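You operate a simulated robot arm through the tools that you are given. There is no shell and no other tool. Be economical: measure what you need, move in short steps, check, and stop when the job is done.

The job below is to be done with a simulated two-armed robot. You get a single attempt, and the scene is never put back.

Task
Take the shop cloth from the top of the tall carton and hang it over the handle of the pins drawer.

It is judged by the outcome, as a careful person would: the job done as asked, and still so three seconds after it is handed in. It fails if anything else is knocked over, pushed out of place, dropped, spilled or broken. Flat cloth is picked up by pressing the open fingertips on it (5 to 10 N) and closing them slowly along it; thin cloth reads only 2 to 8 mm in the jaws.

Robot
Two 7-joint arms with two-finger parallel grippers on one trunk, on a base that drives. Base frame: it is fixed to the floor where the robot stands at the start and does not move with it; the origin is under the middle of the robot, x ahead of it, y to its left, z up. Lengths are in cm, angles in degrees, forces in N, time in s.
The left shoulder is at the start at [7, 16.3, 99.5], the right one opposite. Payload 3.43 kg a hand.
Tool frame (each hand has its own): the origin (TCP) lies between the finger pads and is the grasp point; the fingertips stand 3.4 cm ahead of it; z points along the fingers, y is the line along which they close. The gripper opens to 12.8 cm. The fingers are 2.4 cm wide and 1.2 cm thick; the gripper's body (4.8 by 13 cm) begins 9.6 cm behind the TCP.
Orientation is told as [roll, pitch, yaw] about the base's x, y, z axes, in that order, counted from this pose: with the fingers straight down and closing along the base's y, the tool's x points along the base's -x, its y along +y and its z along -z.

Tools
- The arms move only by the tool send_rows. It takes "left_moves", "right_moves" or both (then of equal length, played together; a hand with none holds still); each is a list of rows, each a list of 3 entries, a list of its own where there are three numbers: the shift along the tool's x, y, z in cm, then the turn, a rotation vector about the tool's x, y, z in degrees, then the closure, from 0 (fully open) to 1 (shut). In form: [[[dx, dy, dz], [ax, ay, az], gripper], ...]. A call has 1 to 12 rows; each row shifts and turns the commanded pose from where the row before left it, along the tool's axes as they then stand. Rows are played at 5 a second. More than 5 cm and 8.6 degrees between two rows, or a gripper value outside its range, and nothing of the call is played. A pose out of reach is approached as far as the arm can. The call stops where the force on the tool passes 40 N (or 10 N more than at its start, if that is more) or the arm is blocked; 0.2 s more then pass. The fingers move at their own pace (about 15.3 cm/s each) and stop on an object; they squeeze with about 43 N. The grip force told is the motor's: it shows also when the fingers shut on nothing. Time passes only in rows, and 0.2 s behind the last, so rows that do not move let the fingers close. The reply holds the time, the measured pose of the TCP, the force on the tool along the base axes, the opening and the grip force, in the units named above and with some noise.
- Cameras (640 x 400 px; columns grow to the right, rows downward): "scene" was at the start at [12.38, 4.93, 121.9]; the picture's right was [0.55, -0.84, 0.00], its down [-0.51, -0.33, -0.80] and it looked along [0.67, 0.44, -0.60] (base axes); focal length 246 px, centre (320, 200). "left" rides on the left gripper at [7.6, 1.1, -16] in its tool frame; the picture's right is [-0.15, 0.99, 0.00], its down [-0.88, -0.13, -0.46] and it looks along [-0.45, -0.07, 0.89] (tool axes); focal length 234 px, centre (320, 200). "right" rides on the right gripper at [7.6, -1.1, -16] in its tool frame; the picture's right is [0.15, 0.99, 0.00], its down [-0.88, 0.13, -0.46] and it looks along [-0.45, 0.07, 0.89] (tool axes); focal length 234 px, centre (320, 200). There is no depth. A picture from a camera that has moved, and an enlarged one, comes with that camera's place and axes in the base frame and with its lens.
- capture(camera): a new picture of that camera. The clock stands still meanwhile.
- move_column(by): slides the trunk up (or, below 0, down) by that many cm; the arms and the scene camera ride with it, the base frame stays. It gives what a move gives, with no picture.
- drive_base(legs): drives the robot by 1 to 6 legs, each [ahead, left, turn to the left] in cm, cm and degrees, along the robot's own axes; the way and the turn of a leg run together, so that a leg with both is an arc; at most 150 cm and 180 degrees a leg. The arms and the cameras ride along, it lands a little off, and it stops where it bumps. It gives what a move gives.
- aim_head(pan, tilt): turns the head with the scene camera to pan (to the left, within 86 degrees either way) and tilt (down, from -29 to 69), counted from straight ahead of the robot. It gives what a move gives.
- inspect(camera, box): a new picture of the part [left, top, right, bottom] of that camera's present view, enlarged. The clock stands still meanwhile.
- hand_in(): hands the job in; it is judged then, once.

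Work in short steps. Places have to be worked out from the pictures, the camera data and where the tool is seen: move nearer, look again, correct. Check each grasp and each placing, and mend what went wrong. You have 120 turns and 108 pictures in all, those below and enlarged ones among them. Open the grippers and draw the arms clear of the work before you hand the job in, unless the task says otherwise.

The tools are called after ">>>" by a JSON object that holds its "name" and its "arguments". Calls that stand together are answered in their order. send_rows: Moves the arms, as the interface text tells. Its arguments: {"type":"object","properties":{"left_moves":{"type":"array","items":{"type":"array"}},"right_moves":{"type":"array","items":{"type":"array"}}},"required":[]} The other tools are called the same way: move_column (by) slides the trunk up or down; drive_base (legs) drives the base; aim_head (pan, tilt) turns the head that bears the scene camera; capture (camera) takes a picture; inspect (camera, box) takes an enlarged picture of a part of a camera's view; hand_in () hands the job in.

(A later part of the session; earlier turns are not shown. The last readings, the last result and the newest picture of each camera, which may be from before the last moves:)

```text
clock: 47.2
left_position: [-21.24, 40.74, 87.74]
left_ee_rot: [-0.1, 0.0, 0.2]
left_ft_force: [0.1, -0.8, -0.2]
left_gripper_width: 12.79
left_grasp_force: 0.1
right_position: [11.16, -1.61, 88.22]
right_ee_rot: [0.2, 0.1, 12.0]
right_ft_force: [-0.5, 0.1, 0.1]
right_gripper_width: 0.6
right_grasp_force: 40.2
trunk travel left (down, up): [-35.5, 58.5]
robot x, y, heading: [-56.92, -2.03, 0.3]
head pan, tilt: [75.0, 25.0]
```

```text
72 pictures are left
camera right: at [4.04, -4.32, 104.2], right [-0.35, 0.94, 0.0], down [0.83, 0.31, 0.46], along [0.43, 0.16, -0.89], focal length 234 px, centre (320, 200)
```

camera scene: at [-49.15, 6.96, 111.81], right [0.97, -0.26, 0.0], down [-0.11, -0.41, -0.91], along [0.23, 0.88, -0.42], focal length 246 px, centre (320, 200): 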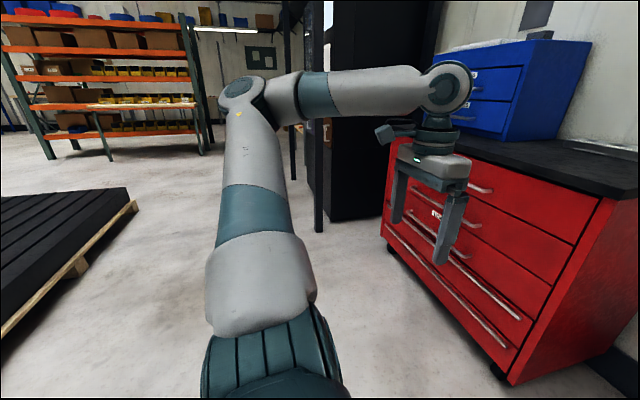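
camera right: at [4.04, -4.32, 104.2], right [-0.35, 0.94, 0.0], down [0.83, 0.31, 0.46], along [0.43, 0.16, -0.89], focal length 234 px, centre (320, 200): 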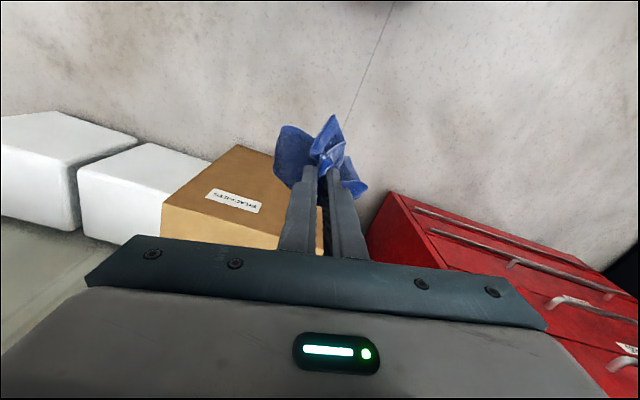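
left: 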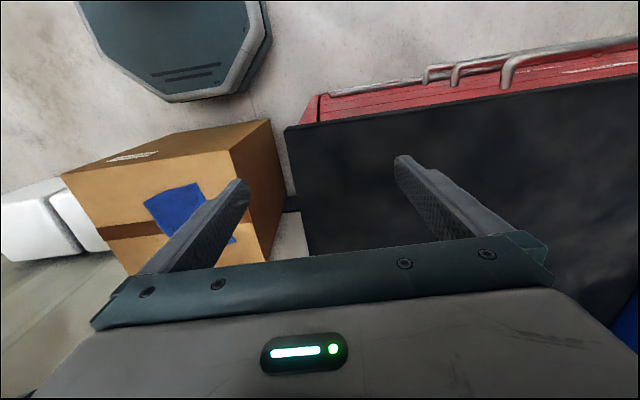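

The area in front of the drawers is clear. Strafe left 90 cm.

>>> {"name": "drive_base", "arguments": {"legs": [[0, 88, 0]]}}

>>> {"name": "aim_head", "arguments": {"pan": -5, "tilt": 25}}

>>> {"name": "capture", "arguments": {"camera": "scene"}}

```text
clock: 51.8
left_position: [-20.09, 127.28, 87.78]
left_ee_rot: [-0.1, 0.0, -0.8]
left_ft_force: [1.3, -0.5, 0.8]
left_gripper_width: 12.79
left_grasp_force: 0.2
right_position: [11.78, 84.3, 88.12]
right_ee_rot: [0.1, 0.0, 11.1]
right_ft_force: [-0.1, -0.3, -0.5]
right_gripper_width: 0.62
right_grasp_force: 40.6
trunk travel left (down, up): [-35.5, 58.5]
robot x, y, heading: [-56.24, 84.87, -0.7]
head pan, tilt: [75.0, 25.0]
```

```text
clock: 53.4
left_position: [-20.08, 127.16, 87.67]
left_ee_rot: [0.1, 0.0, -0.9]
left_ft_force: [-0.9, 0.3, 0.7]
left_gripper_width: 12.83
left_grasp_force: 0.0
right_position: [11.66, 84.31, 88.11]
right_ee_rot: [0.2, 0.0, 11.1]
right_ft_force: [0.3, -0.6, -0.6]
right_gripper_width: 0.6
right_grasp_force: 40.0
trunk travel left (down, up): [-35.5, 58.5]
robot x, y, heading: [-56.04, 84.84, -0.5]
head pan, tilt: [-5.0, 25.0]
```

```text
71 pictures are left
camera scene: at [-41.89, 83.97, 111.82], right [-0.1, -0.99, 0.0], down [-0.42, 0.04, -0.91], along [0.9, -0.09, -0.42], focal length 246 px, centre (320, 200)
```

scene: 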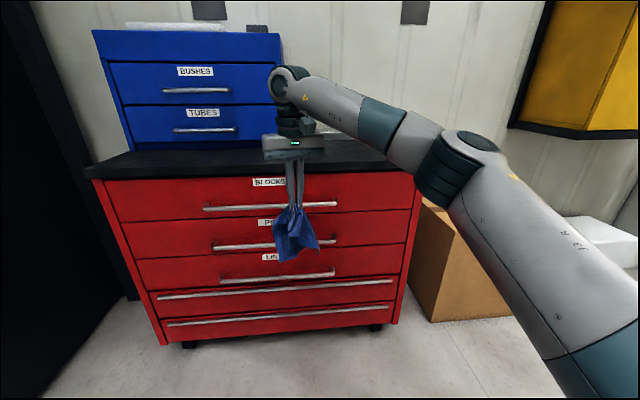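

Clear view: PINS bar spans y≈70–115, z≈59.5; BLOCKS bar at z≈74.6. I'll square the yaw and pitch the hand forward ~65° so the fingers can go between the two bars.

>>> {"name": "send_rows", "arguments": {"right_moves": [[[0, 0, 0], [0, 0, 5.5], 1], [[0, 0, 0], [0, 0, 5.5], 1], [[0, 0, 0], [0, -8.1, 0], 1], [[0, 0, 0], [0, -8.1, 0], 1], [[0, 0, 0], [0, -8.1, 0], 1], [[0, 0, 0], [0, -8.1, 0], 1], [[0, 0, 0], [0, -8.1, 0], 1], [[0, 0, 0], [0, -8.1, 0], 1], [[0, 0, 0], [0, -8.1, 0], 1], [[0, 0, 0], [0, -8.1, 0], 1], [[0, 0, 0], [0, 0, 0], 1]]}}

>>> {"name": "capture", "arguments": {"camera": "scene"}}

>>> {"name": "capture", "arguments": {"camera": "right"}}

```text
clock: 55.8
left_position: [-20.06, 127.11, 87.87]
left_ee_rot: [0.0, 0.0, -0.9]
left_ft_force: [0.0, 1.2, 0.1]
left_gripper_width: 12.81
left_grasp_force: 0.1
right_position: [11.48, 84.22, 88.25]
right_ee_rot: [0.5, -64.9, -0.3]
right_ft_force: [-0.5, -0.4, -0.1]
right_gripper_width: 0.64
right_grasp_force: 40.2
trunk travel left (down, up): [-35.5, 58.5]
robot x, y, heading: [-56.37, 84.83, -0.6]
head pan, tilt: [-5.0, 25.0]
```

```text
70 pictures are left
camera scene: at [-41.9, 83.95, 111.82], right [-0.1, -0.99, 0.0], down [-0.42, 0.04, -0.91], along [0.9, -0.09, -0.42], focal length 246 px, centre (320, 200)
```

scene: 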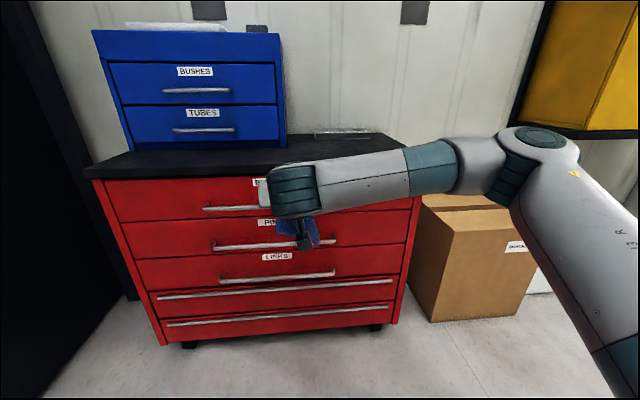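

```text
69 pictures are left
camera right: at [-6.1, 83.02, 88.29], right [-0.06, 0.99, -0.13], down [-0.04, 0.13, 0.99], along [1.0, 0.07, 0.03], focal length 234 px, centre (320, 200)
```

right: 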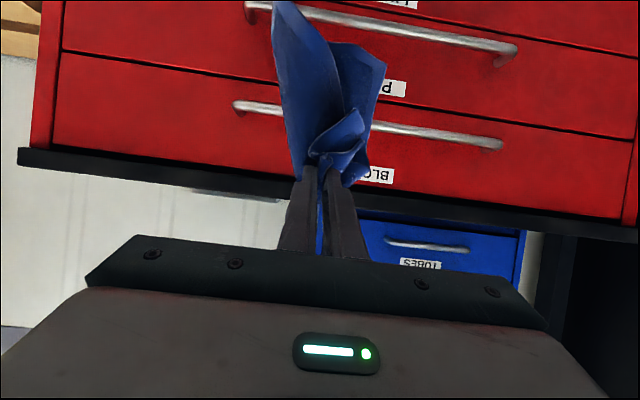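

The cloth tail is longer than the 15 cm between bars, so I'll carry the gripped edge over and behind the PINS bar, letting the rest hang in front. I need the bar stand-off, so I'll turn the left hand's camera sideways for a side view.

>>> {"name": "send_rows", "arguments": {"left_moves": [[[0, 0, 0], [8.2, 0, 0], 0], [[0, 0, 0], [8.2, 0, 0], 0], [[0, 0, 0], [8.2, 0, 0], 0], [[0, 0, 0], [8.2, 0, 0], 0], [[0, 0, 0], [8.2, 0, 0], 0], [[0, 0, 0], [8.2, 0, 0], 0], [[0, 0, 0], [8.2, 0, 0], 0], [[0, 0, 0], [8.2, 0, 0], 0], [[0, 0, 0], [8.2, 0, 0], 0], [[0, 0, 0], [8.2, 0, 0], 0], [[0, 0, 0], [8.2, 0, 0], 0], [[0, 0, 0], [0, 0, 0], 0]]}}

>>> {"name": "capture", "arguments": {"camera": "left"}}

```text
clock: 58.4
left_position: [-24.3, 127.08, 72.32]
left_ee_rot: [-90.2, 32.7, -0.8]
left_ft_force: [3.5, 0.9, 3.6]
left_gripper_width: 12.79
left_grasp_force: 0.0
right_position: [11.71, 84.34, 88.21]
right_ee_rot: [0.3, -64.7, -0.2]
right_ft_force: [0.1, 1.2, 0.2]
right_gripper_width: 0.61
right_grasp_force: 40.3
trunk travel left (down, up): [-35.5, 58.5]
robot x, y, heading: [-56.6, 84.95, -0.4]
head pan, tilt: [-5.0, 25.0]
```

```text
68 pictures are left
camera left: at [-31.15, 143.12, 75.28], right [-0.41, 0.0, -0.91], down [0.82, 0.44, -0.37], along [0.41, -0.9, -0.18], focal length 234 px, centre (320, 200)
```

left: 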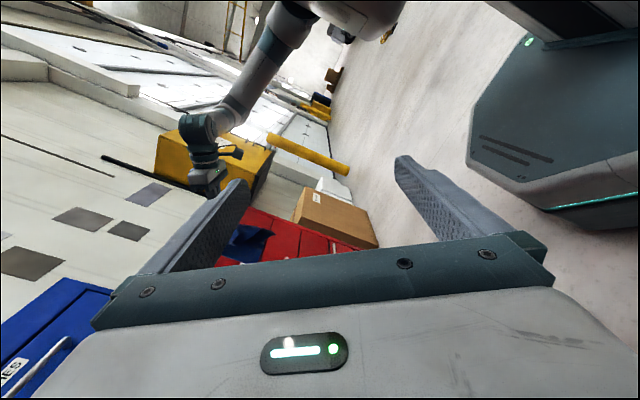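

The left camera now looks along the drawer face direction. Lower the trunk 20 so the right hand is at the height between the bars, then move forward a little and look from all cameras.

>>> {"name": "move_column", "arguments": {"by": -19}}

>>> {"name": "drive_base", "arguments": {"legs": [[9, 0, 0]]}}

>>> {"name": "capture", "arguments": {"camera": "left"}}

>>> {"name": "capture", "arguments": {"camera": "right"}}

>>> {"name": "capture", "arguments": {"camera": "scene"}}

```text
clock: 60.4
left_position: [-19.97, 127.2, 68.79]
left_ee_rot: [-90.2, 0.0, -0.7]
left_ft_force: [-0.8, -0.2, -0.4]
left_gripper_width: 12.79
left_grasp_force: 0.1
right_position: [11.5, 84.25, 69.23]
right_ee_rot: [0.5, -64.8, -0.3]
right_ft_force: [0.3, -0.1, 0.8]
right_gripper_width: 0.6
right_grasp_force: 40.0
trunk travel left (down, up): [-16.5, 77.5]
robot x, y, heading: [-56.12, 84.37, -0.4]
head pan, tilt: [-5.0, 25.0]
```

```text
clock: 61.5
left_position: [-10.96, 127.0, 68.76]
left_ee_rot: [-90.2, 0.1, -0.6]
left_ft_force: [-0.7, 0.0, -0.3]
left_gripper_width: 12.8
left_grasp_force: 0.1
right_position: [20.67, 84.37, 69.24]
right_ee_rot: [0.4, -64.7, -0.1]
right_ft_force: [0.2, 0.0, -1.3]
right_gripper_width: 0.59
right_grasp_force: 40.9
trunk travel left (down, up): [-16.5, 77.5]
robot x, y, heading: [-47.15, 84.61, -0.7]
head pan, tilt: [-5.0, 25.0]
```

```text
67 pictures are left
camera left: at [-18.44, 142.98, 67.49], right [0.15, -0.01, -0.99], down [0.89, 0.45, 0.13], along [0.44, -0.89, 0.07], focal length 234 px, centre (320, 200)
```

left: 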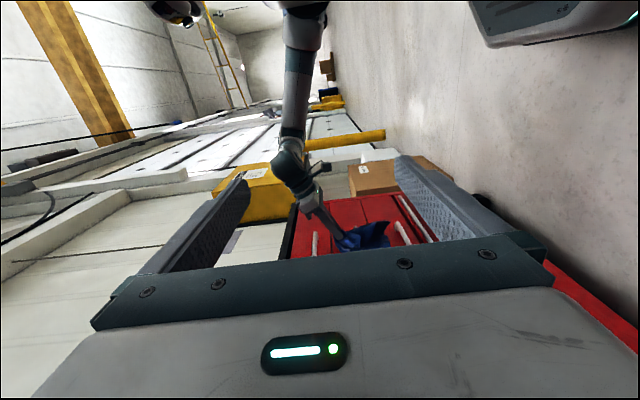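

```text
66 pictures are left
camera right: at [3.05, 83.04, 69.28], right [-0.07, 0.99, -0.13], down [-0.04, 0.13, 0.99], along [1.0, 0.07, 0.03], focal length 234 px, centre (320, 200)
```

right: 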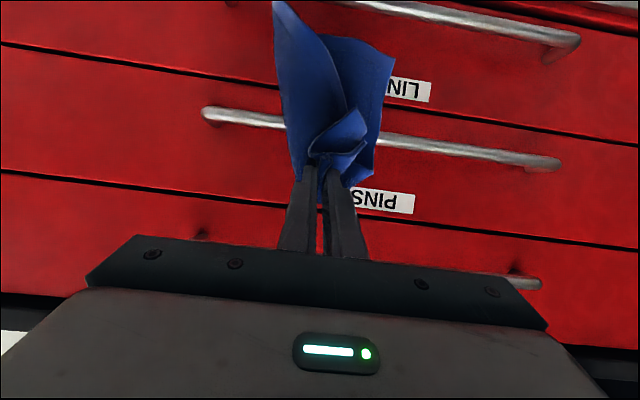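

```text
65 pictures are left
camera scene: at [-32.75, 83.88, 92.81], right [-0.1, -1.0, 0.0], down [-0.42, 0.04, -0.91], along [0.9, -0.09, -0.42], focal length 246 px, centre (320, 200)
```

scene: 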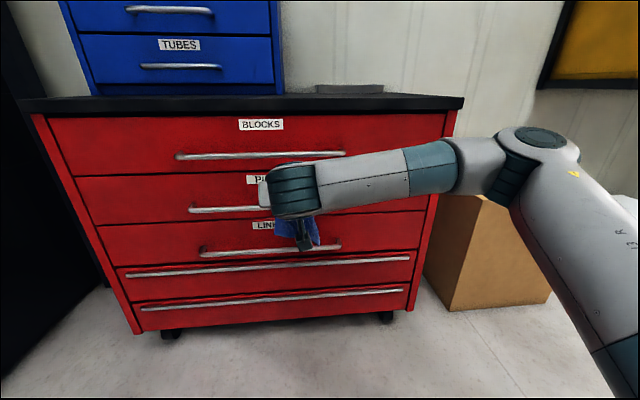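

Triangulating the two right-camera views: drawer face x≈34.4, PINS bar x≈30, z≈62. Zoom the side view to check the gap.

>>> {"name": "inspect", "arguments": {"camera": "left", "box": [270, 170, 450, 270]}}

```text
3.56 times, centred on (360, 220) of left
camera zoom: at [-18.44, 142.98, 67.49], right [0.15, -0.01, -0.99], down [0.89, 0.45, 0.13], along [0.44, -0.89, 0.07], focal length 833 px, centre (178, 129)
```

zoom: 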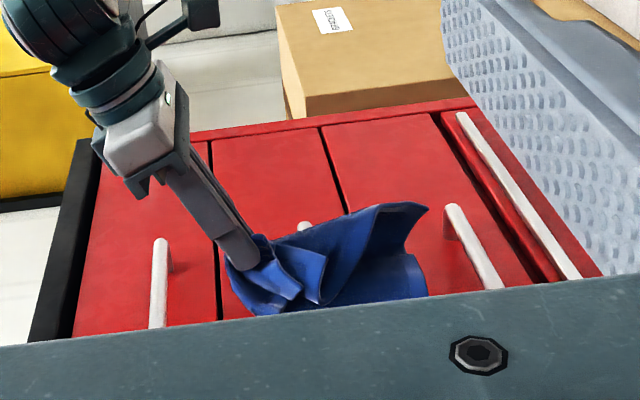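

The bar gap behind is only ~3.8 cm (too tight for the fingers), so an edge grip won't balance. Better: lay the cloth flat on the free part of the cabinet top and re-grip it near its middle so tails fall on both sides of the bar. Back off, raise, and point the hand down.

>>> {"name": "drive_base", "arguments": {"legs": [[-8, 0, 0]]}}

>>> {"name": "move_column", "arguments": {"by": 38}}

>>> {"name": "send_rows", "arguments": {"right_moves": [[[0, 0, 0], [0, 8.1, 0], 1], [[0, 0, 0], [0, 8.1, 0], 1], [[0, 0, 0], [0, 8.1, 0], 1], [[0, 0, 0], [0, 8.1, 0], 1], [[0, 0, 0], [0, 8.1, 0], 1], [[0, 0, 0], [0, 8.1, 0], 1], [[0, 0, 0], [0, 8.1, 0], 1], [[0, 0, 0], [0, 8.1, 0], 1], [[0, 0, 0], [0, 0, 0], 1]]}}

>>> {"name": "aim_head", "arguments": {"pan": -10, "tilt": 35}}

>>> {"name": "capture", "arguments": {"camera": "scene"}}

```text
clock: 62.6
left_position: [-19.1, 127.26, 68.66]
left_ee_rot: [-90.2, 0.0, -0.4]
left_ft_force: [0.2, 0.5, 0.6]
left_gripper_width: 12.77
left_grasp_force: 0.0
right_position: [12.65, 84.64, 69.3]
right_ee_rot: [0.3, -64.7, 0.0]
right_ft_force: [-0.5, -0.4, -0.4]
right_gripper_width: 0.6
right_grasp_force: 40.1
trunk travel left (down, up): [-16.5, 77.5]
robot x, y, heading: [-55.03, 85.01, -0.5]
head pan, tilt: [-5.0, 25.0]
```

```text
clock: 66.3
left_position: [-18.99, 127.17, 106.72]
left_ee_rot: [-90.2, 0.0, -0.6]
left_ft_force: [0.3, -0.1, 0.7]
left_gripper_width: 12.82
left_grasp_force: 0.0
right_position: [12.59, 84.31, 107.24]
right_ee_rot: [0.3, -64.7, 0.0]
right_ft_force: [0.4, 0.5, 0.3]
right_gripper_width: 0.59
right_grasp_force: 40.5
trunk travel left (down, up): [-54.5, 39.5]
robot x, y, heading: [-54.85, 85.16, -0.4]
head pan, tilt: [-5.0, 25.0]
```

```text
clock: 68.3
left_position: [-19.12, 127.29, 106.84]
left_ee_rot: [-90.2, 0.0, -0.4]
left_ft_force: [-0.3, -0.8, 0.4]
left_gripper_width: 12.8
left_grasp_force: 0.0
right_position: [12.52, 84.34, 107.31]
right_ee_rot: [0.2, 0.1, 0.5]
right_ft_force: [-0.5, -0.9, -0.1]
right_gripper_width: 0.61
right_grasp_force: 40.3
trunk travel left (down, up): [-54.5, 39.5]
robot x, y, heading: [-54.91, 84.86, -0.4]
head pan, tilt: [-5.0, 25.0]
```

```text
clock: 69.0
left_position: [-19.18, 127.15, 106.74]
left_ee_rot: [-90.2, 0.0, -0.6]
left_ft_force: [0.6, 0.1, -0.6]
left_gripper_width: 12.83
left_grasp_force: 0.1
right_position: [12.58, 84.54, 107.27]
right_ee_rot: [0.2, 0.1, 0.4]
right_ft_force: [0.2, -0.2, -1.0]
right_gripper_width: 0.61
right_grasp_force: 40.5
trunk travel left (down, up): [-54.5, 39.5]
robot x, y, heading: [-55.06, 84.77, -0.6]
head pan, tilt: [-10.0, 35.0]
```

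```text
63 pictures are left
camera scene: at [-41.27, 83.29, 129.24], right [-0.18, -0.98, 0.0], down [-0.56, 0.1, -0.82], along [0.81, -0.15, -0.57], focal length 246 px, centre (320, 200)
```

scene: 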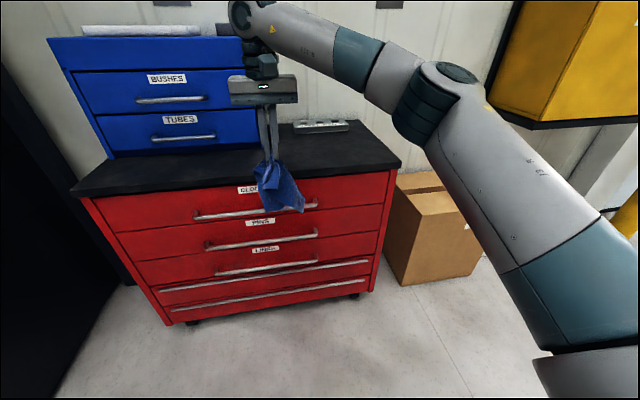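

Cabinet top is free right of the blue box (x≈38–85, y≈48–92). Raise a bit more and drive in so the cloth is over that area.

>>> {"name": "move_column", "arguments": {"by": 8}}

>>> {"name": "drive_base", "arguments": {"legs": [[0, -14, 0], [34, 0, 0]]}}

>>> {"name": "capture", "arguments": {"camera": "scene"}}

>>> {"name": "capture", "arguments": {"camera": "right"}}

```text
clock: 70.2
left_position: [-19.05, 127.21, 114.66]
left_ee_rot: [-90.2, 0.0, -0.5]
left_ft_force: [0.3, -0.7, -0.5]
left_gripper_width: 12.81
left_grasp_force: 0.0
right_position: [12.53, 84.58, 115.26]
right_ee_rot: [0.1, 0.1, 0.4]
right_ft_force: [0.2, 0.5, 0.2]
right_gripper_width: 0.58
right_grasp_force: 39.9
trunk travel left (down, up): [-62.5, 31.5]
robot x, y, heading: [-55.02, 84.73, -0.4]
head pan, tilt: [-10.0, 35.0]
```

```text
clock: 73.3
left_position: [14.3, 113.24, 114.63]
left_ee_rot: [-90.3, 0.0, 0.1]
left_ft_force: [0.1, -0.8, 0.2]
left_gripper_width: 12.79
left_grasp_force: 0.1
right_position: [46.37, 70.8, 115.21]
right_ee_rot: [0.3, 0.1, 0.9]
right_ft_force: [-0.1, -0.4, 0.9]
right_gripper_width: 0.61
right_grasp_force: 40.5
trunk travel left (down, up): [-62.5, 31.5]
robot x, y, heading: [-20.96, 70.23, -0.1]
head pan, tilt: [-10.0, 35.0]
```

```text
62 pictures are left
camera scene: at [-7.4, 69.13, 137.24], right [-0.17, -0.98, 0.0], down [-0.57, 0.1, -0.82], along [0.81, -0.14, -0.57], focal length 246 px, centre (320, 200)
```

scene: 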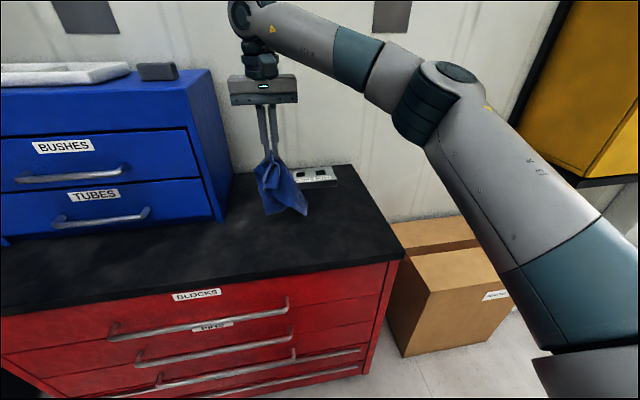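

```text
61 pictures are left
camera right: at [38.95, 69.5, 131.36], right [-0.16, 0.99, 0.0], down [0.88, 0.14, 0.46], along [0.45, 0.08, -0.89], focal length 234 px, centre (320, 200)
```

right: 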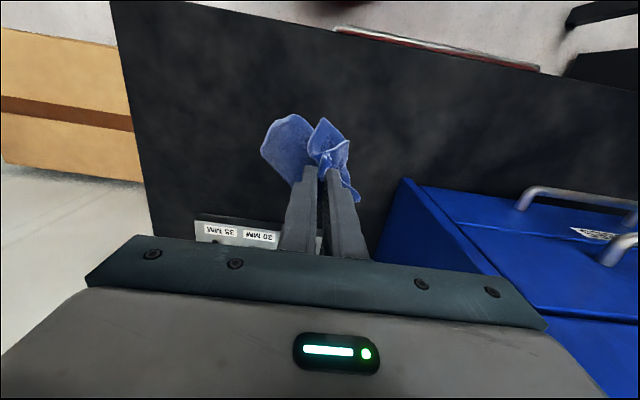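

Free area is x≈34–70 (tray beyond), y≈47–90. Move out to x≈58, then lower while drawing back so the cloth lies flat.

>>> {"name": "send_rows", "arguments": {"right_moves": [[[-4, 0, 0], [0, 0, 0], 1], [[-4, 0, 0], [0, 0, 0], 1], [[-4, 0, 0], [0, 0, 0], 1], [[0, 0, 3], [0, 0, 0], 1], [[0, 0, 3], [0, 0, 0], 1], [[0, 0, 2], [0, 0, 0], 1], [[0, 0, 0], [0, 0, 0], 1]]}}

>>> {"name": "capture", "arguments": {"camera": "scene"}}

```text
clock: 74.9
left_position: [14.39, 113.3, 114.75]
left_ee_rot: [-90.3, 0.0, -0.1]
left_ft_force: [0.0, 0.6, 0.7]
left_gripper_width: 12.81
left_grasp_force: 0.0
right_position: [55.3, 70.45, 107.01]
right_ee_rot: [0.0, 0.0, 0.9]
right_ft_force: [-0.2, 0.1, -0.4]
right_gripper_width: 0.62
right_grasp_force: 40.2
right hand out of reach, approached as far as the arm can: row 3
trunk travel left (down, up): [-62.5, 31.5]
robot x, y, heading: [-21.56, 70.73, -0.1]
head pan, tilt: [-10.0, 35.0]
```

```text
60 pictures are left
camera scene: at [-7.45, 69.19, 137.24], right [-0.17, -0.98, 0.0], down [-0.56, 0.1, -0.82], along [0.81, -0.14, -0.57], focal length 246 px, centre (320, 200)
```

scene: 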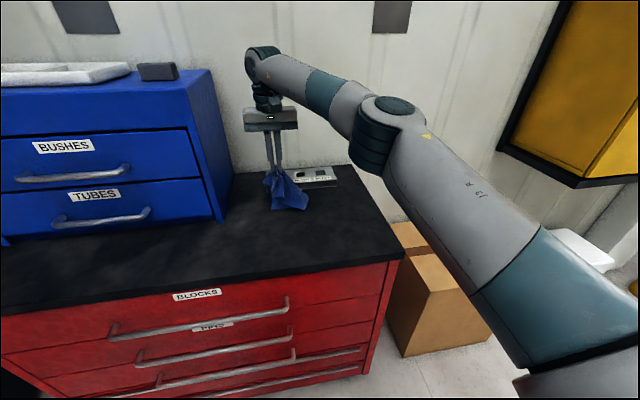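

Tail is near the surface. Lay it: 12 slow diagonal rows back and down.

>>> {"name": "send_rows", "arguments": {"right_moves": [[[1.3, 0, 1.4], [0, 0, 0], 1], [[1.3, 0, 1.4], [0, 0, 0], 1], [[1.3, 0, 1.4], [0, 0, 0], 1], [[1.3, 0, 1.4], [0, 0, 0], 1], [[1.3, 0, 1.4], [0, 0, 0], 1], [[1.3, 0, 1.4], [0, 0, 0], 1], [[1.3, 0, 1.4], [0, 0, 0], 1], [[1.3, 0, 1.4], [0, 0, 0], 1], [[1.3, 0, 1.2], [0, 0, 0], 1], [[1.3, 0, 1.0], [0, 0, 0], 1], [[0, 0, 0], [0, 0, 0], 1]]}}

>>> {"name": "capture", "arguments": {"camera": "scene"}}

>>> {"name": "capture", "arguments": {"camera": "right"}}

```text
clock: 77.3
left_position: [14.35, 113.24, 114.8]
left_ee_rot: [-90.2, -0.2, -0.1]
left_ft_force: [-0.6, 0.2, 0.1]
left_gripper_width: 12.82
left_grasp_force: 0.1
right_position: [42.51, 70.26, 93.99]
right_ee_rot: [0.6, -1.0, 0.6]
right_ft_force: [3.3, -2.4, 11.3]
right_gripper_width: 0.61
right_grasp_force: 40.3
trunk travel left (down, up): [-62.5, 31.5]
robot x, y, heading: [-21.14, 70.49, -0.1]
head pan, tilt: [-10.0, 35.0]
stopped in row 11 (right hand): the force on the tool passed its limit (the readings are from after the stop); the commanded pose is now the measured one
```

```text
59 pictures are left
camera scene: at [-7.53, 69.12, 137.25], right [-0.17, -0.98, 0.0], down [-0.56, 0.1, -0.82], along [0.81, -0.14, -0.57], focal length 246 px, centre (320, 200)
```

scene: 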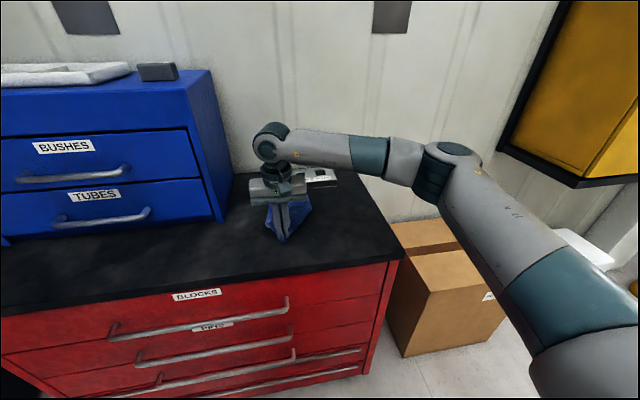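

```text
58 pictures are left
camera right: at [34.67, 68.83, 110.08], right [-0.16, 0.99, 0.01], down [0.87, 0.13, 0.47], along [0.47, 0.08, -0.88], focal length 234 px, centre (320, 200)
```

right: 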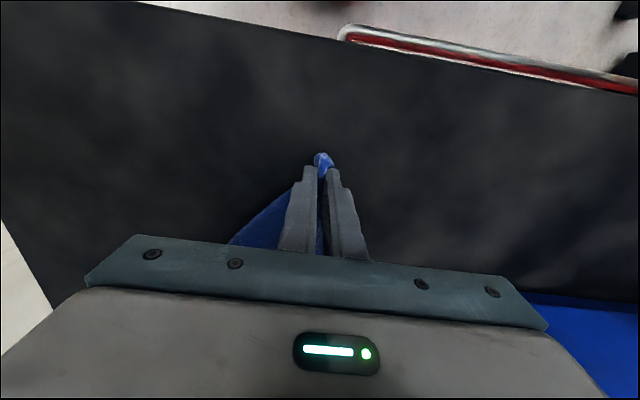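

Contact at tip z≈90.6, so the top is at z≈90. Ease up slightly, draw back 5 cm to straighten the cloth, and look.

>>> {"name": "send_rows", "arguments": {"right_moves": [[[0, 0, -0.5], [0, 0, 0], 1], [[1.0, 0, 0], [0, 0, 0], 1], [[1.0, 0, 0], [0, 0, 0], 1], [[1.0, 0, 0], [0, 0, 0], 1], [[1.0, 0, 0], [0, 0, 0], 1], [[1.0, 0, 0], [0, 0, 0], 1], [[0, 0, 0], [0, 0, 0], 1]]}}

>>> {"name": "inspect", "arguments": {"camera": "scene", "box": [200, 140, 400, 300]}}

```text
clock: 78.9
left_position: [14.35, 113.33, 114.75]
left_ee_rot: [-90.2, 0.0, -0.2]
left_ft_force: [0.5, -0.6, -0.5]
left_gripper_width: 12.79
left_grasp_force: 0.1
right_position: [37.49, 70.16, 94.5]
right_ee_rot: [0.5, -0.8, 0.5]
right_ft_force: [2.1, -0.6, 2.5]
right_gripper_width: 0.6
right_grasp_force: 39.9
trunk travel left (down, up): [-62.5, 31.5]
robot x, y, heading: [-21.0, 70.47, -0.0]
head pan, tilt: [-10.0, 35.0]
```

```text
2.50 times, centred on (300, 220) of scene
camera zoom: at [-7.38, 69.13, 137.24], right [-0.17, -0.98, 0.0], down [-0.57, 0.1, -0.82], along [0.81, -0.14, -0.57], focal length 615 px, centre (370, 150)
```

zoom: 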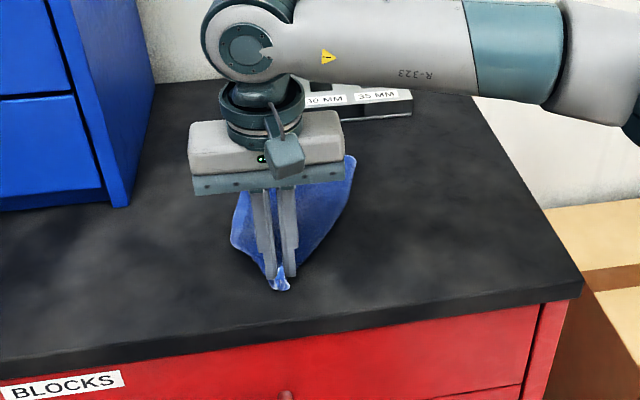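

Cloth lies stretched out behind the fingers. Release gently, lift, and look down at it.

>>> {"name": "send_rows", "arguments": {"right_moves": [[[0, 0, 0], [0, 0, 0], 0.9], [[0, 0, 0], [0, 0, 0], 0.8], [[0, 0, 0], [0, 0, 0], 0.65], [[0, 0, 0], [0, 0, 0], 0.5], [[0, 0, -2], [0, 0, 0], 0.5], [[0, 0, -4], [0, 0, 0], 0.5], [[0, 0, -4], [0, 0, 0], 0.3], [[0, 0, 0], [0, 0, 0], 0.3]]}}

>>> {"name": "capture", "arguments": {"camera": "right"}}

>>> {"name": "inspect", "arguments": {"camera": "scene", "box": [200, 140, 400, 300]}}

```text
clock: 80.7
left_position: [14.57, 113.26, 114.79]
left_ee_rot: [-90.1, -0.1, 0.0]
left_ft_force: [-0.6, -0.1, -1.0]
left_gripper_width: 12.79
left_grasp_force: 0.0
right_position: [37.36, 69.97, 104.44]
right_ee_rot: [0.5, -0.7, 0.5]
right_ft_force: [0.2, 0.5, 0.3]
right_gripper_width: 8.94
right_grasp_force: 0.0
trunk travel left (down, up): [-62.5, 31.5]
robot x, y, heading: [-21.37, 70.38, 0.1]
head pan, tilt: [-10.0, 35.0]
```

```text
56 pictures are left
camera right: at [29.7, 68.66, 120.37], right [-0.16, 0.99, 0.01], down [0.87, 0.14, 0.47], along [0.46, 0.08, -0.88], focal length 234 px, centre (320, 200)
```

right: 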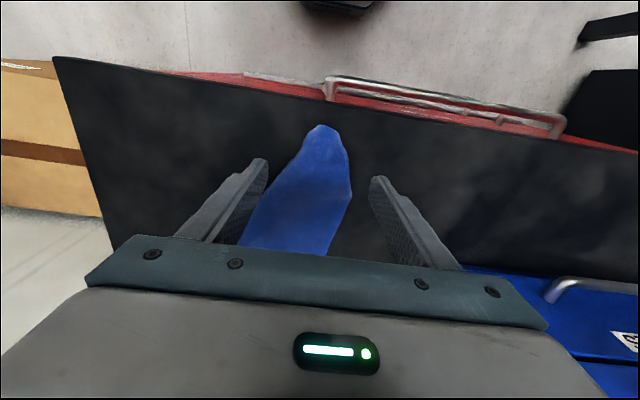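

```text
2.50 times, centred on (300, 220) of scene
camera zoom: at [-7.34, 69.12, 137.23], right [-0.17, -0.98, 0.0], down [-0.57, 0.1, -0.82], along [0.81, -0.14, -0.57], focal length 615 px, centre (370, 150)
```

zoom: 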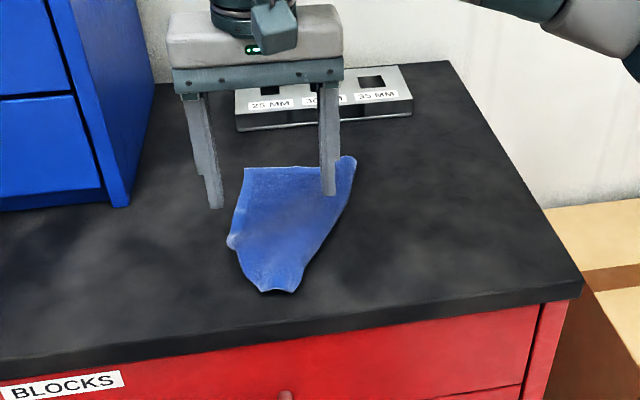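

The cloth lies x≈37–58, y≈61–75 as a tapered strip. Pinch at about (49.5, 68.8), ~9 cm from its far edge: move there above it with a slight yaw.

>>> {"name": "send_rows", "arguments": {"right_moves": [[[-4, -0.4, 0.5], [0, 0.8, 0], 0.3], [[-4, -0.4, 0.5], [0, 0, 0], 0.3], [[-4, -0.4, 1], [0, 0, 0], 0.3], [[0, 0, 2], [0, 0, 8.5], 0.3], [[0, 0, 2.5], [0, 0, 0], 0.3], [[0, 0, 2], [0, 0, 0], 0.3], [[0, 0, 0], [0, 0, 0], 0.3]]}}

>>> {"name": "capture", "arguments": {"camera": "right"}}

>>> {"name": "inspect", "arguments": {"camera": "scene", "box": [200, 140, 400, 300]}}

```text
clock: 82.3
left_position: [14.41, 113.3, 114.78]
left_ee_rot: [-90.2, 0.1, -0.1]
left_ft_force: [0.1, -0.2, 0.5]
left_gripper_width: 12.82
left_grasp_force: 0.2
right_position: [49.17, 69.26, 95.68]
right_ee_rot: [0.4, 0.2, -7.9]
right_ft_force: [-0.3, -0.2, 0.1]
right_gripper_width: 8.97
right_grasp_force: 0.0
trunk travel left (down, up): [-62.5, 31.5]
robot x, y, heading: [-20.63, 70.59, -0.2]
head pan, tilt: [-10.0, 35.0]
```

```text
54 pictures are left
camera right: at [41.57, 69.02, 111.84], right [-0.01, 1.0, 0.01], down [0.89, 0.0, 0.45], along [0.45, 0.01, -0.89], focal length 234 px, centre (320, 200)
```

right: 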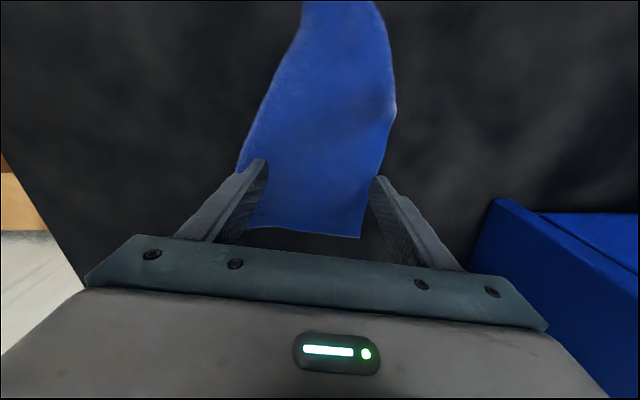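

```text
2.50 times, centred on (300, 220) of scene
camera zoom: at [-7.42, 69.13, 137.24], right [-0.17, -0.98, 0.0], down [-0.56, 0.1, -0.82], along [0.81, -0.14, -0.57], focal length 615 px, centre (370, 150)
```

zoom: 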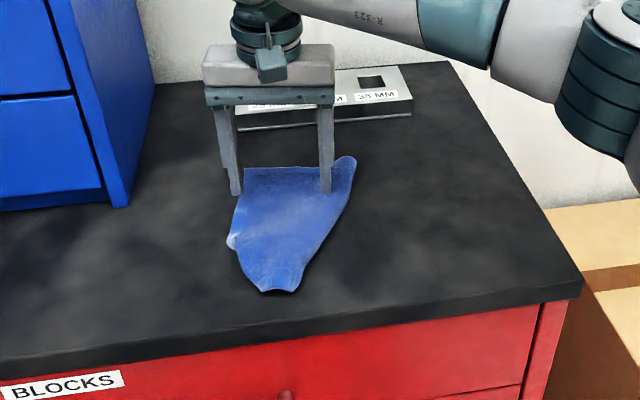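

Far edge is at x≈56, near end ≈36. Shift back 1.6 cm so the pinch is ~8.6 cm from the far edge, then descend to contact.

>>> {"name": "send_rows", "arguments": {"right_moves": [[[1.6, -0.2, 0], [0, 0, 0], 0.3], [[0, 0, 0.6], [0, 0, 0], 0.3], [[0, 0, 0.5], [0, 0, 0], 0.3], [[0, 0, 0.3], [0, 0, 0], 0.3], [[0, 0, 0.2], [0, 0, 0], 0.3], [[0, 0, 0], [0, 0, 0], 0.3]]}}

```text
clock: 83.7
left_position: [14.32, 113.17, 114.73]
left_ee_rot: [-90.2, 0.0, 0.0]
left_ft_force: [-0.2, 0.9, 0.5]
left_gripper_width: 12.79
left_grasp_force: 0.1
right_position: [47.63, 69.1, 94.28]
right_ee_rot: [0.5, 0.1, -7.9]
right_ft_force: [-0.2, 0.3, 0.8]
right_gripper_width: 8.93
right_grasp_force: 0.2
trunk travel left (down, up): [-62.5, 31.5]
robot x, y, heading: [-21.2, 70.47, -0.0]
head pan, tilt: [-10.0, 35.0]
```

>>> {"name": "send_rows", "arguments": {"right_moves": [[[0, 0, 0.25], [0, 0, 0], 0.3], [[0, 0, 0.2], [0, 0, 0], 0.3], [[0, 0, 0], [0, 0, 0], 0.3]]}}

```text
clock: 84.5
left_position: [14.37, 113.26, 114.74]
left_ee_rot: [-90.1, 0.0, 0.0]
left_ft_force: [0.3, 0.0, 0.3]
left_gripper_width: 12.82
left_grasp_force: 0.0
right_position: [47.65, 69.17, 93.94]
right_ee_rot: [0.5, -0.1, -7.9]
right_ft_force: [1.5, -0.3, 11.9]
right_gripper_width: 8.91
right_grasp_force: 0.1
trunk travel left (down, up): [-62.5, 31.5]
robot x, y, heading: [-21.29, 70.5, -0.0]
head pan, tilt: [-10.0, 35.0]
```

Contact at ~12 N. Ease 0.1 and close slowly.

>>> {"name": "send_rows", "arguments": {"right_moves": [[[0, 0, -0.08], [0, 0, 0], 0.35], [[0, 0, 0], [0, 0, 0], 0.42], [[0, 0, 0], [0, 0, 0], 0.49], [[0, 0, 0], [0, 0, 0], 0.56], [[0, 0, 0], [0, 0, 0], 0.63], [[0, 0, 0], [0, 0, 0], 0.7], [[0, 0, 0], [0, 0, 0], 0.77], [[0, 0, 0], [0, 0, 0], 0.84], [[0, 0, 0], [0, 0, 0], 0.91], [[0, 0, 0], [0, 0, 0], 1], [[0, 0, 0], [0, 0, 0], 1], [[0, 0, 0], [0, 0, 0], 1]]}}

>>> {"name": "capture", "arguments": {"camera": "right"}}

```text
clock: 87.1
left_position: [14.37, 113.26, 114.73]
left_ee_rot: [-90.2, -0.1, 0.0]
left_ft_force: [-0.5, -0.4, 0.0]
left_gripper_width: 12.83
left_grasp_force: 0.0
right_position: [47.61, 69.16, 94.06]
right_ee_rot: [0.5, 0.2, -7.9]
right_ft_force: [0.3, -2.0, 6.7]
right_gripper_width: 0.46
right_grasp_force: 39.0
trunk travel left (down, up): [-62.5, 31.5]
robot x, y, heading: [-21.25, 70.23, -0.0]
head pan, tilt: [-10.0, 35.0]
```

```text
52 pictures are left
camera right: at [40.07, 68.81, 110.08], right [-0.01, 1.0, 0.01], down [0.89, 0.0, 0.46], along [0.45, 0.01, -0.89], focal length 234 px, centre (320, 200)
```

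right: 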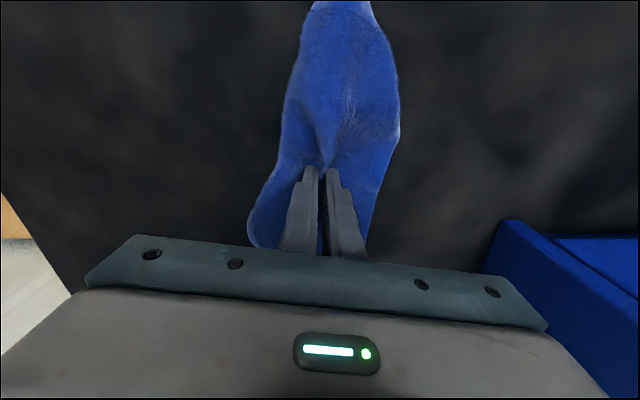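

Gripped 4.6 mm mid-cloth. Lift and see how the tails hang.

>>> {"name": "send_rows", "arguments": {"right_moves": [[[0, 0, -1.5], [0, 0, 0], 1], [[0, 0, -3], [0, 0, 0], 1], [[0, 0, -4], [0, 0, 0], 1], [[0, 0, -4.5], [0, 0, 0], 1], [[0, 0, -4], [0, 0, -7.9], 1], [[0, 0, 0], [0, 0, 0], 1]]}}

>>> {"name": "inspect", "arguments": {"camera": "scene", "box": [180, 60, 380, 220]}}

>>> {"name": "capture", "arguments": {"camera": "right"}}

```text
clock: 88.5
left_position: [14.46, 113.26, 114.77]
left_ee_rot: [-90.2, 0.1, 0.0]
left_ft_force: [-0.3, -0.6, -0.5]
left_gripper_width: 12.8
left_grasp_force: 0.1
right_position: [48.01, 68.84, 111.25]
right_ee_rot: [0.5, 0.1, 0.0]
right_ft_force: [-0.4, 0.0, 0.7]
right_gripper_width: 0.45
right_grasp_force: 39.1
trunk travel left (down, up): [-62.5, 31.5]
robot x, y, heading: [-21.23, 70.31, -0.0]
head pan, tilt: [-10.0, 35.0]
```

```text
2.50 times, centred on (280, 140) of scene
camera zoom: at [-7.33, 69.1, 137.23], right [-0.17, -0.98, 0.0], down [-0.57, 0.1, -0.82], along [0.81, -0.14, -0.57], focal length 615 px, centre (420, 350)
```

zoom: 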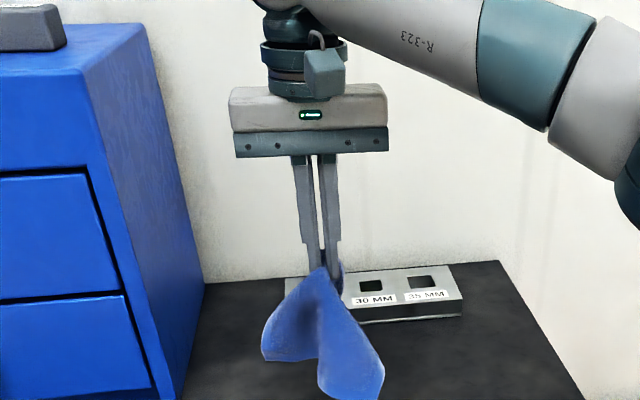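

```text
50 pictures are left
camera right: at [40.48, 67.48, 127.3], right [-0.15, 0.99, 0.01], down [0.88, 0.13, 0.45], along [0.45, 0.07, -0.89], focal length 234 px, centre (320, 200)
```

right: 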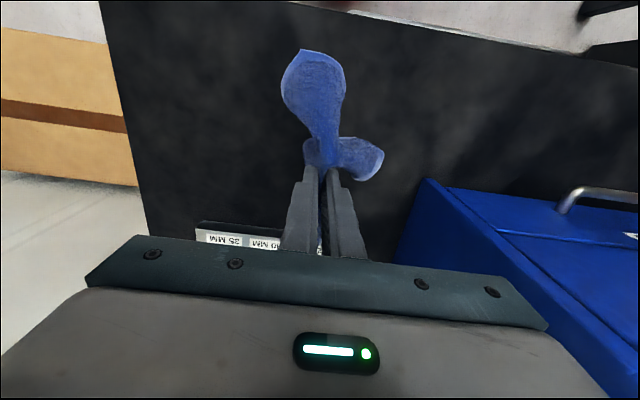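

Tails hang on two sides: longer one toward the robot, shorter one to the rear/left. Back out, shift in front of the handle's middle, and pitch the hand 45° forward.

>>> {"name": "drive_base", "arguments": {"legs": [[-34, 0, 0], [0, 16, 0]]}}

>>> {"name": "send_rows", "arguments": {"right_moves": [[[0, 0, 0], [0, -7.5, 0], 1], [[0, 0, 0], [0, -7.5, 0], 1], [[0, 0, 0], [0, -7.5, 0], 1], [[0, 0, 0], [0, -7.5, 0], 1], [[0, 0, 0], [0, -7.5, 0], 1], [[0, 0, 0], [0, -7.5, 0], 1], [[0, 0, 0], [0, 0, 0], 1]]}}

>>> {"name": "move_column", "arguments": {"by": -36}}

>>> {"name": "capture", "arguments": {"camera": "left"}}

>>> {"name": "capture", "arguments": {"camera": "right"}}

```text
clock: 91.8
left_position: [-20.4, 129.66, 114.74]
left_ee_rot: [-90.2, 0.0, 0.1]
left_ft_force: [-0.3, -0.3, -0.1]
left_gripper_width: 12.82
left_grasp_force: 0.0
right_position: [13.12, 85.24, 111.26]
right_ee_rot: [0.5, 0.0, -0.1]
right_ft_force: [0.1, 0.3, -0.5]
right_gripper_width: 0.44
right_grasp_force: 39.3
trunk travel left (down, up): [-62.5, 31.5]
robot x, y, heading: [-55.59, 87.03, 0.4]
head pan, tilt: [-10.0, 35.0]
```

```text
clock: 93.4
left_position: [-20.35, 129.59, 114.78]
left_ee_rot: [-90.2, 0.0, 0.1]
left_ft_force: [0.2, -0.7, -1.0]
left_gripper_width: 12.81
left_grasp_force: 0.0
right_position: [13.17, 85.16, 111.06]
right_ee_rot: [0.7, -45.0, -0.6]
right_ft_force: [1.0, 0.5, 0.0]
right_gripper_width: 0.45
right_grasp_force: 39.0
trunk travel left (down, up): [-62.5, 31.5]
robot x, y, heading: [-55.65, 86.63, -0.0]
head pan, tilt: [-10.0, 35.0]
```

```text
clock: 96.9
left_position: [-20.52, 129.57, 78.85]
left_ee_rot: [-90.2, 0.0, 0.1]
left_ft_force: [1.1, -0.4, -0.5]
left_gripper_width: 12.8
left_grasp_force: 0.0
right_position: [13.1, 85.17, 75.24]
right_ee_rot: [0.7, -44.9, -0.6]
right_ft_force: [0.4, -0.5, -0.6]
right_gripper_width: 0.51
right_grasp_force: 38.7
trunk travel left (down, up): [-26.5, 67.5]
robot x, y, heading: [-56.02, 86.51, 0.3]
head pan, tilt: [-10.0, 35.0]
```

```text
49 pictures are left
camera left: at [-28.09, 145.4, 77.52], right [0.15, 0.0, -0.99], down [0.88, 0.46, 0.13], along [0.45, -0.89, 0.07], focal length 234 px, centre (320, 200)
```

left: 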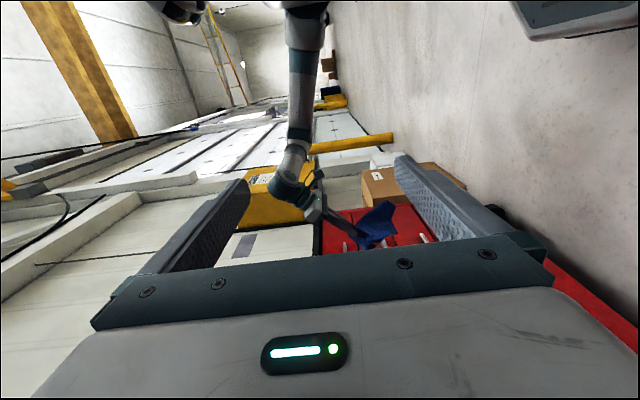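

```text
48 pictures are left
camera right: at [-3.47, 83.93, 81.25], right [-0.1, 0.99, -0.09], down [0.3, 0.12, 0.95], along [0.95, 0.07, -0.31], focal length 234 px, centre (320, 200)
```

right: 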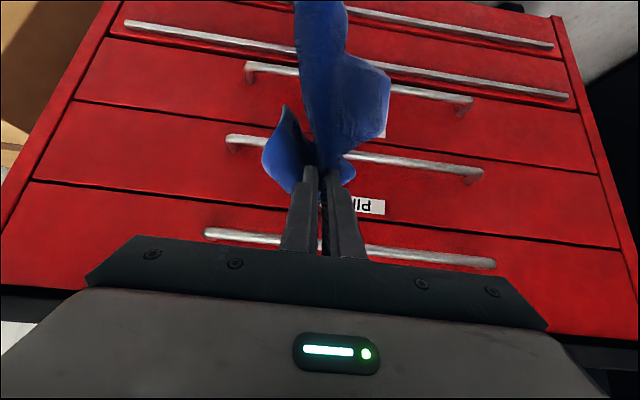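

I'll move the left (camera) hand forward and turn it to center the side view on the bars.

>>> {"name": "send_rows", "arguments": {"left_moves": [[[-4.5, 0, 0], [0, 0, 0], 0], [[-4.5, 0, 0], [0, 0, 0], 0], [[0, 0, 0], [0, -8, 0], 0], [[0, 0, 0], [0, -8, 0], 0], [[0, 0, 0], [0, 0, 0], 0]]}}

>>> {"name": "inspect", "arguments": {"camera": "left", "box": [240, 100, 440, 250]}}

```text
clock: 98.1
left_position: [-17.62, 129.76, 78.98]
left_ee_rot: [-90.1, 0.1, 16.1]
left_ft_force: [0.5, 0.0, 0.7]
left_gripper_width: 12.78
left_grasp_force: 0.2
left hand out of reach, approached as far as the arm can: row 1, 2
right_position: [13.06, 85.3, 75.24]
right_ee_rot: [0.7, -44.9, -0.5]
right_ft_force: [0.0, -0.3, -0.9]
right_gripper_width: 0.44
right_grasp_force: 39.1
trunk travel left (down, up): [-26.5, 67.5]
robot x, y, heading: [-55.74, 86.58, 0.3]
head pan, tilt: [-10.0, 35.0]
```

```text
2.67 times, centred on (340, 175) of left
camera zoom: at [-29.41, 142.73, 77.64], right [0.14, 0.04, -0.99], down [0.72, 0.68, 0.13], along [0.68, -0.73, 0.07], focal length 624 px, centre (267, 267)
```

zoom: 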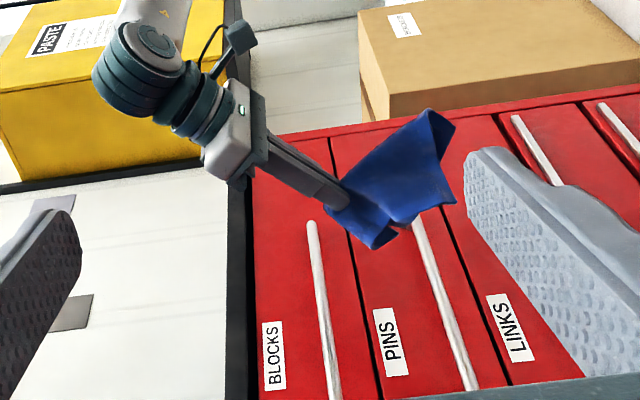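

Excellent view: rear flap (short, ~7 cm) hangs on the drawer side, long tail on the robot side; bars confirmed at z≈77 and 62, x≈30–31. Drive forward 10 cm and re-check.

>>> {"name": "drive_base", "arguments": {"legs": [[10, 0, 0]]}}

>>> {"name": "inspect", "arguments": {"camera": "left", "box": [240, 100, 440, 250]}}

>>> {"name": "capture", "arguments": {"camera": "right"}}

```text
clock: 99.2
left_position: [-7.47, 129.71, 78.82]
left_ee_rot: [-90.1, 0.0, 15.9]
left_ft_force: [-0.8, -0.2, -0.4]
left_gripper_width: 12.76
left_grasp_force: 0.1
right_position: [23.15, 85.12, 75.16]
right_ee_rot: [0.8, -44.8, -0.5]
right_ft_force: [0.0, 0.3, -0.5]
right_gripper_width: 0.46
right_grasp_force: 38.7
trunk travel left (down, up): [-26.5, 67.5]
robot x, y, heading: [-45.94, 86.72, -0.0]
head pan, tilt: [-10.0, 35.0]
```

```text
2.67 times, centred on (340, 175) of left
camera zoom: at [-19.22, 142.73, 77.61], right [0.14, 0.04, -0.99], down [0.72, 0.68, 0.13], along [0.68, -0.73, 0.07], focal length 624 px, centre (267, 267)
```

zoom: 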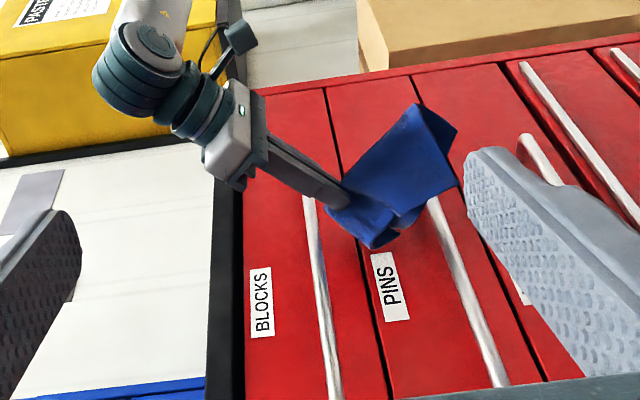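

```text
45 pictures are left
camera right: at [6.67, 83.89, 81.18], right [-0.1, 0.99, -0.09], down [0.3, 0.12, 0.95], along [0.95, 0.07, -0.31], focal length 234 px, centre (320, 200)
```

right: 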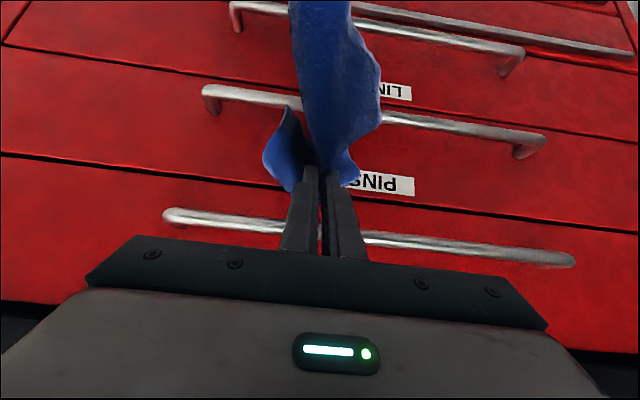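

Flap bottom clears the PINS bar (x≈29.5). Move forward 5 cm level, in 1-cm rows.

>>> {"name": "send_rows", "arguments": {"right_moves": [[[-0.71, 0, 0.71], [0, 0, 0], 1], [[-0.71, 0, 0.71], [0, 0, 0], 1], [[-0.71, 0, 0.71], [0, 0, 0], 1], [[-0.71, 0, 0.71], [0, 0, 0], 1], [[-0.71, 0, 0.71], [0, 0, 0], 1], [[0, 0, 0], [0, 0, 0], 1]]}}

>>> {"name": "inspect", "arguments": {"camera": "left", "box": [270, 125, 430, 245]}}

>>> {"name": "inspect", "arguments": {"camera": "right", "box": [180, 40, 480, 260]}}

```text
clock: 100.6
left_position: [-7.57, 129.65, 78.85]
left_ee_rot: [-90.2, 0.1, 16.0]
left_ft_force: [-0.3, -0.1, 0.2]
left_gripper_width: 12.81
left_grasp_force: 0.2
right_position: [28.38, 84.99, 75.2]
right_ee_rot: [0.6, -44.9, -0.6]
right_ft_force: [0.8, 0.3, 0.5]
right_gripper_width: 0.45
right_grasp_force: 39.0
trunk travel left (down, up): [-26.5, 67.5]
robot x, y, heading: [-46.1, 86.64, -0.1]
head pan, tilt: [-10.0, 35.0]
```

```text
3.33 times, centred on (350, 185) of left
camera zoom: at [-19.27, 142.74, 77.63], right [0.14, 0.04, -0.99], down [0.72, 0.68, 0.13], along [0.68, -0.73, 0.07], focal length 781 px, centre (220, 250)
```

zoom: 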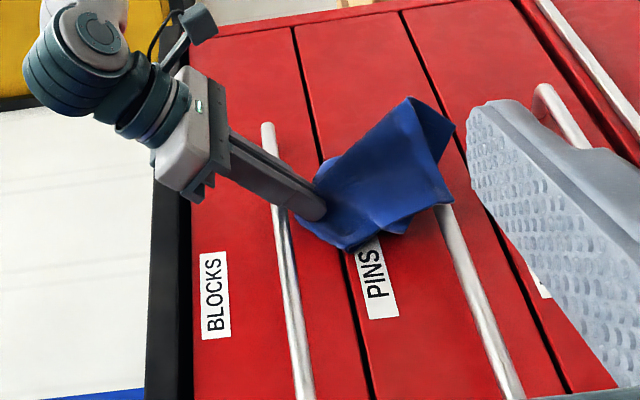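

```text
1.82 times, centred on (330, 150) of right
camera zoom: at [11.73, 83.75, 81.23], right [-0.1, 0.99, -0.09], down [0.3, 0.12, 0.95], along [0.95, 0.07, -0.31], focal length 426 px, centre (302, 291)
```

zoom: 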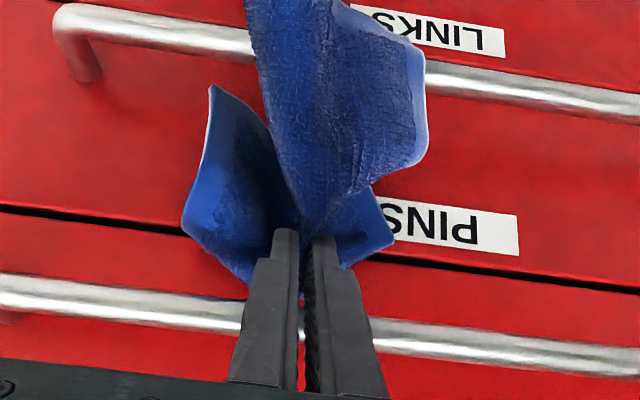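

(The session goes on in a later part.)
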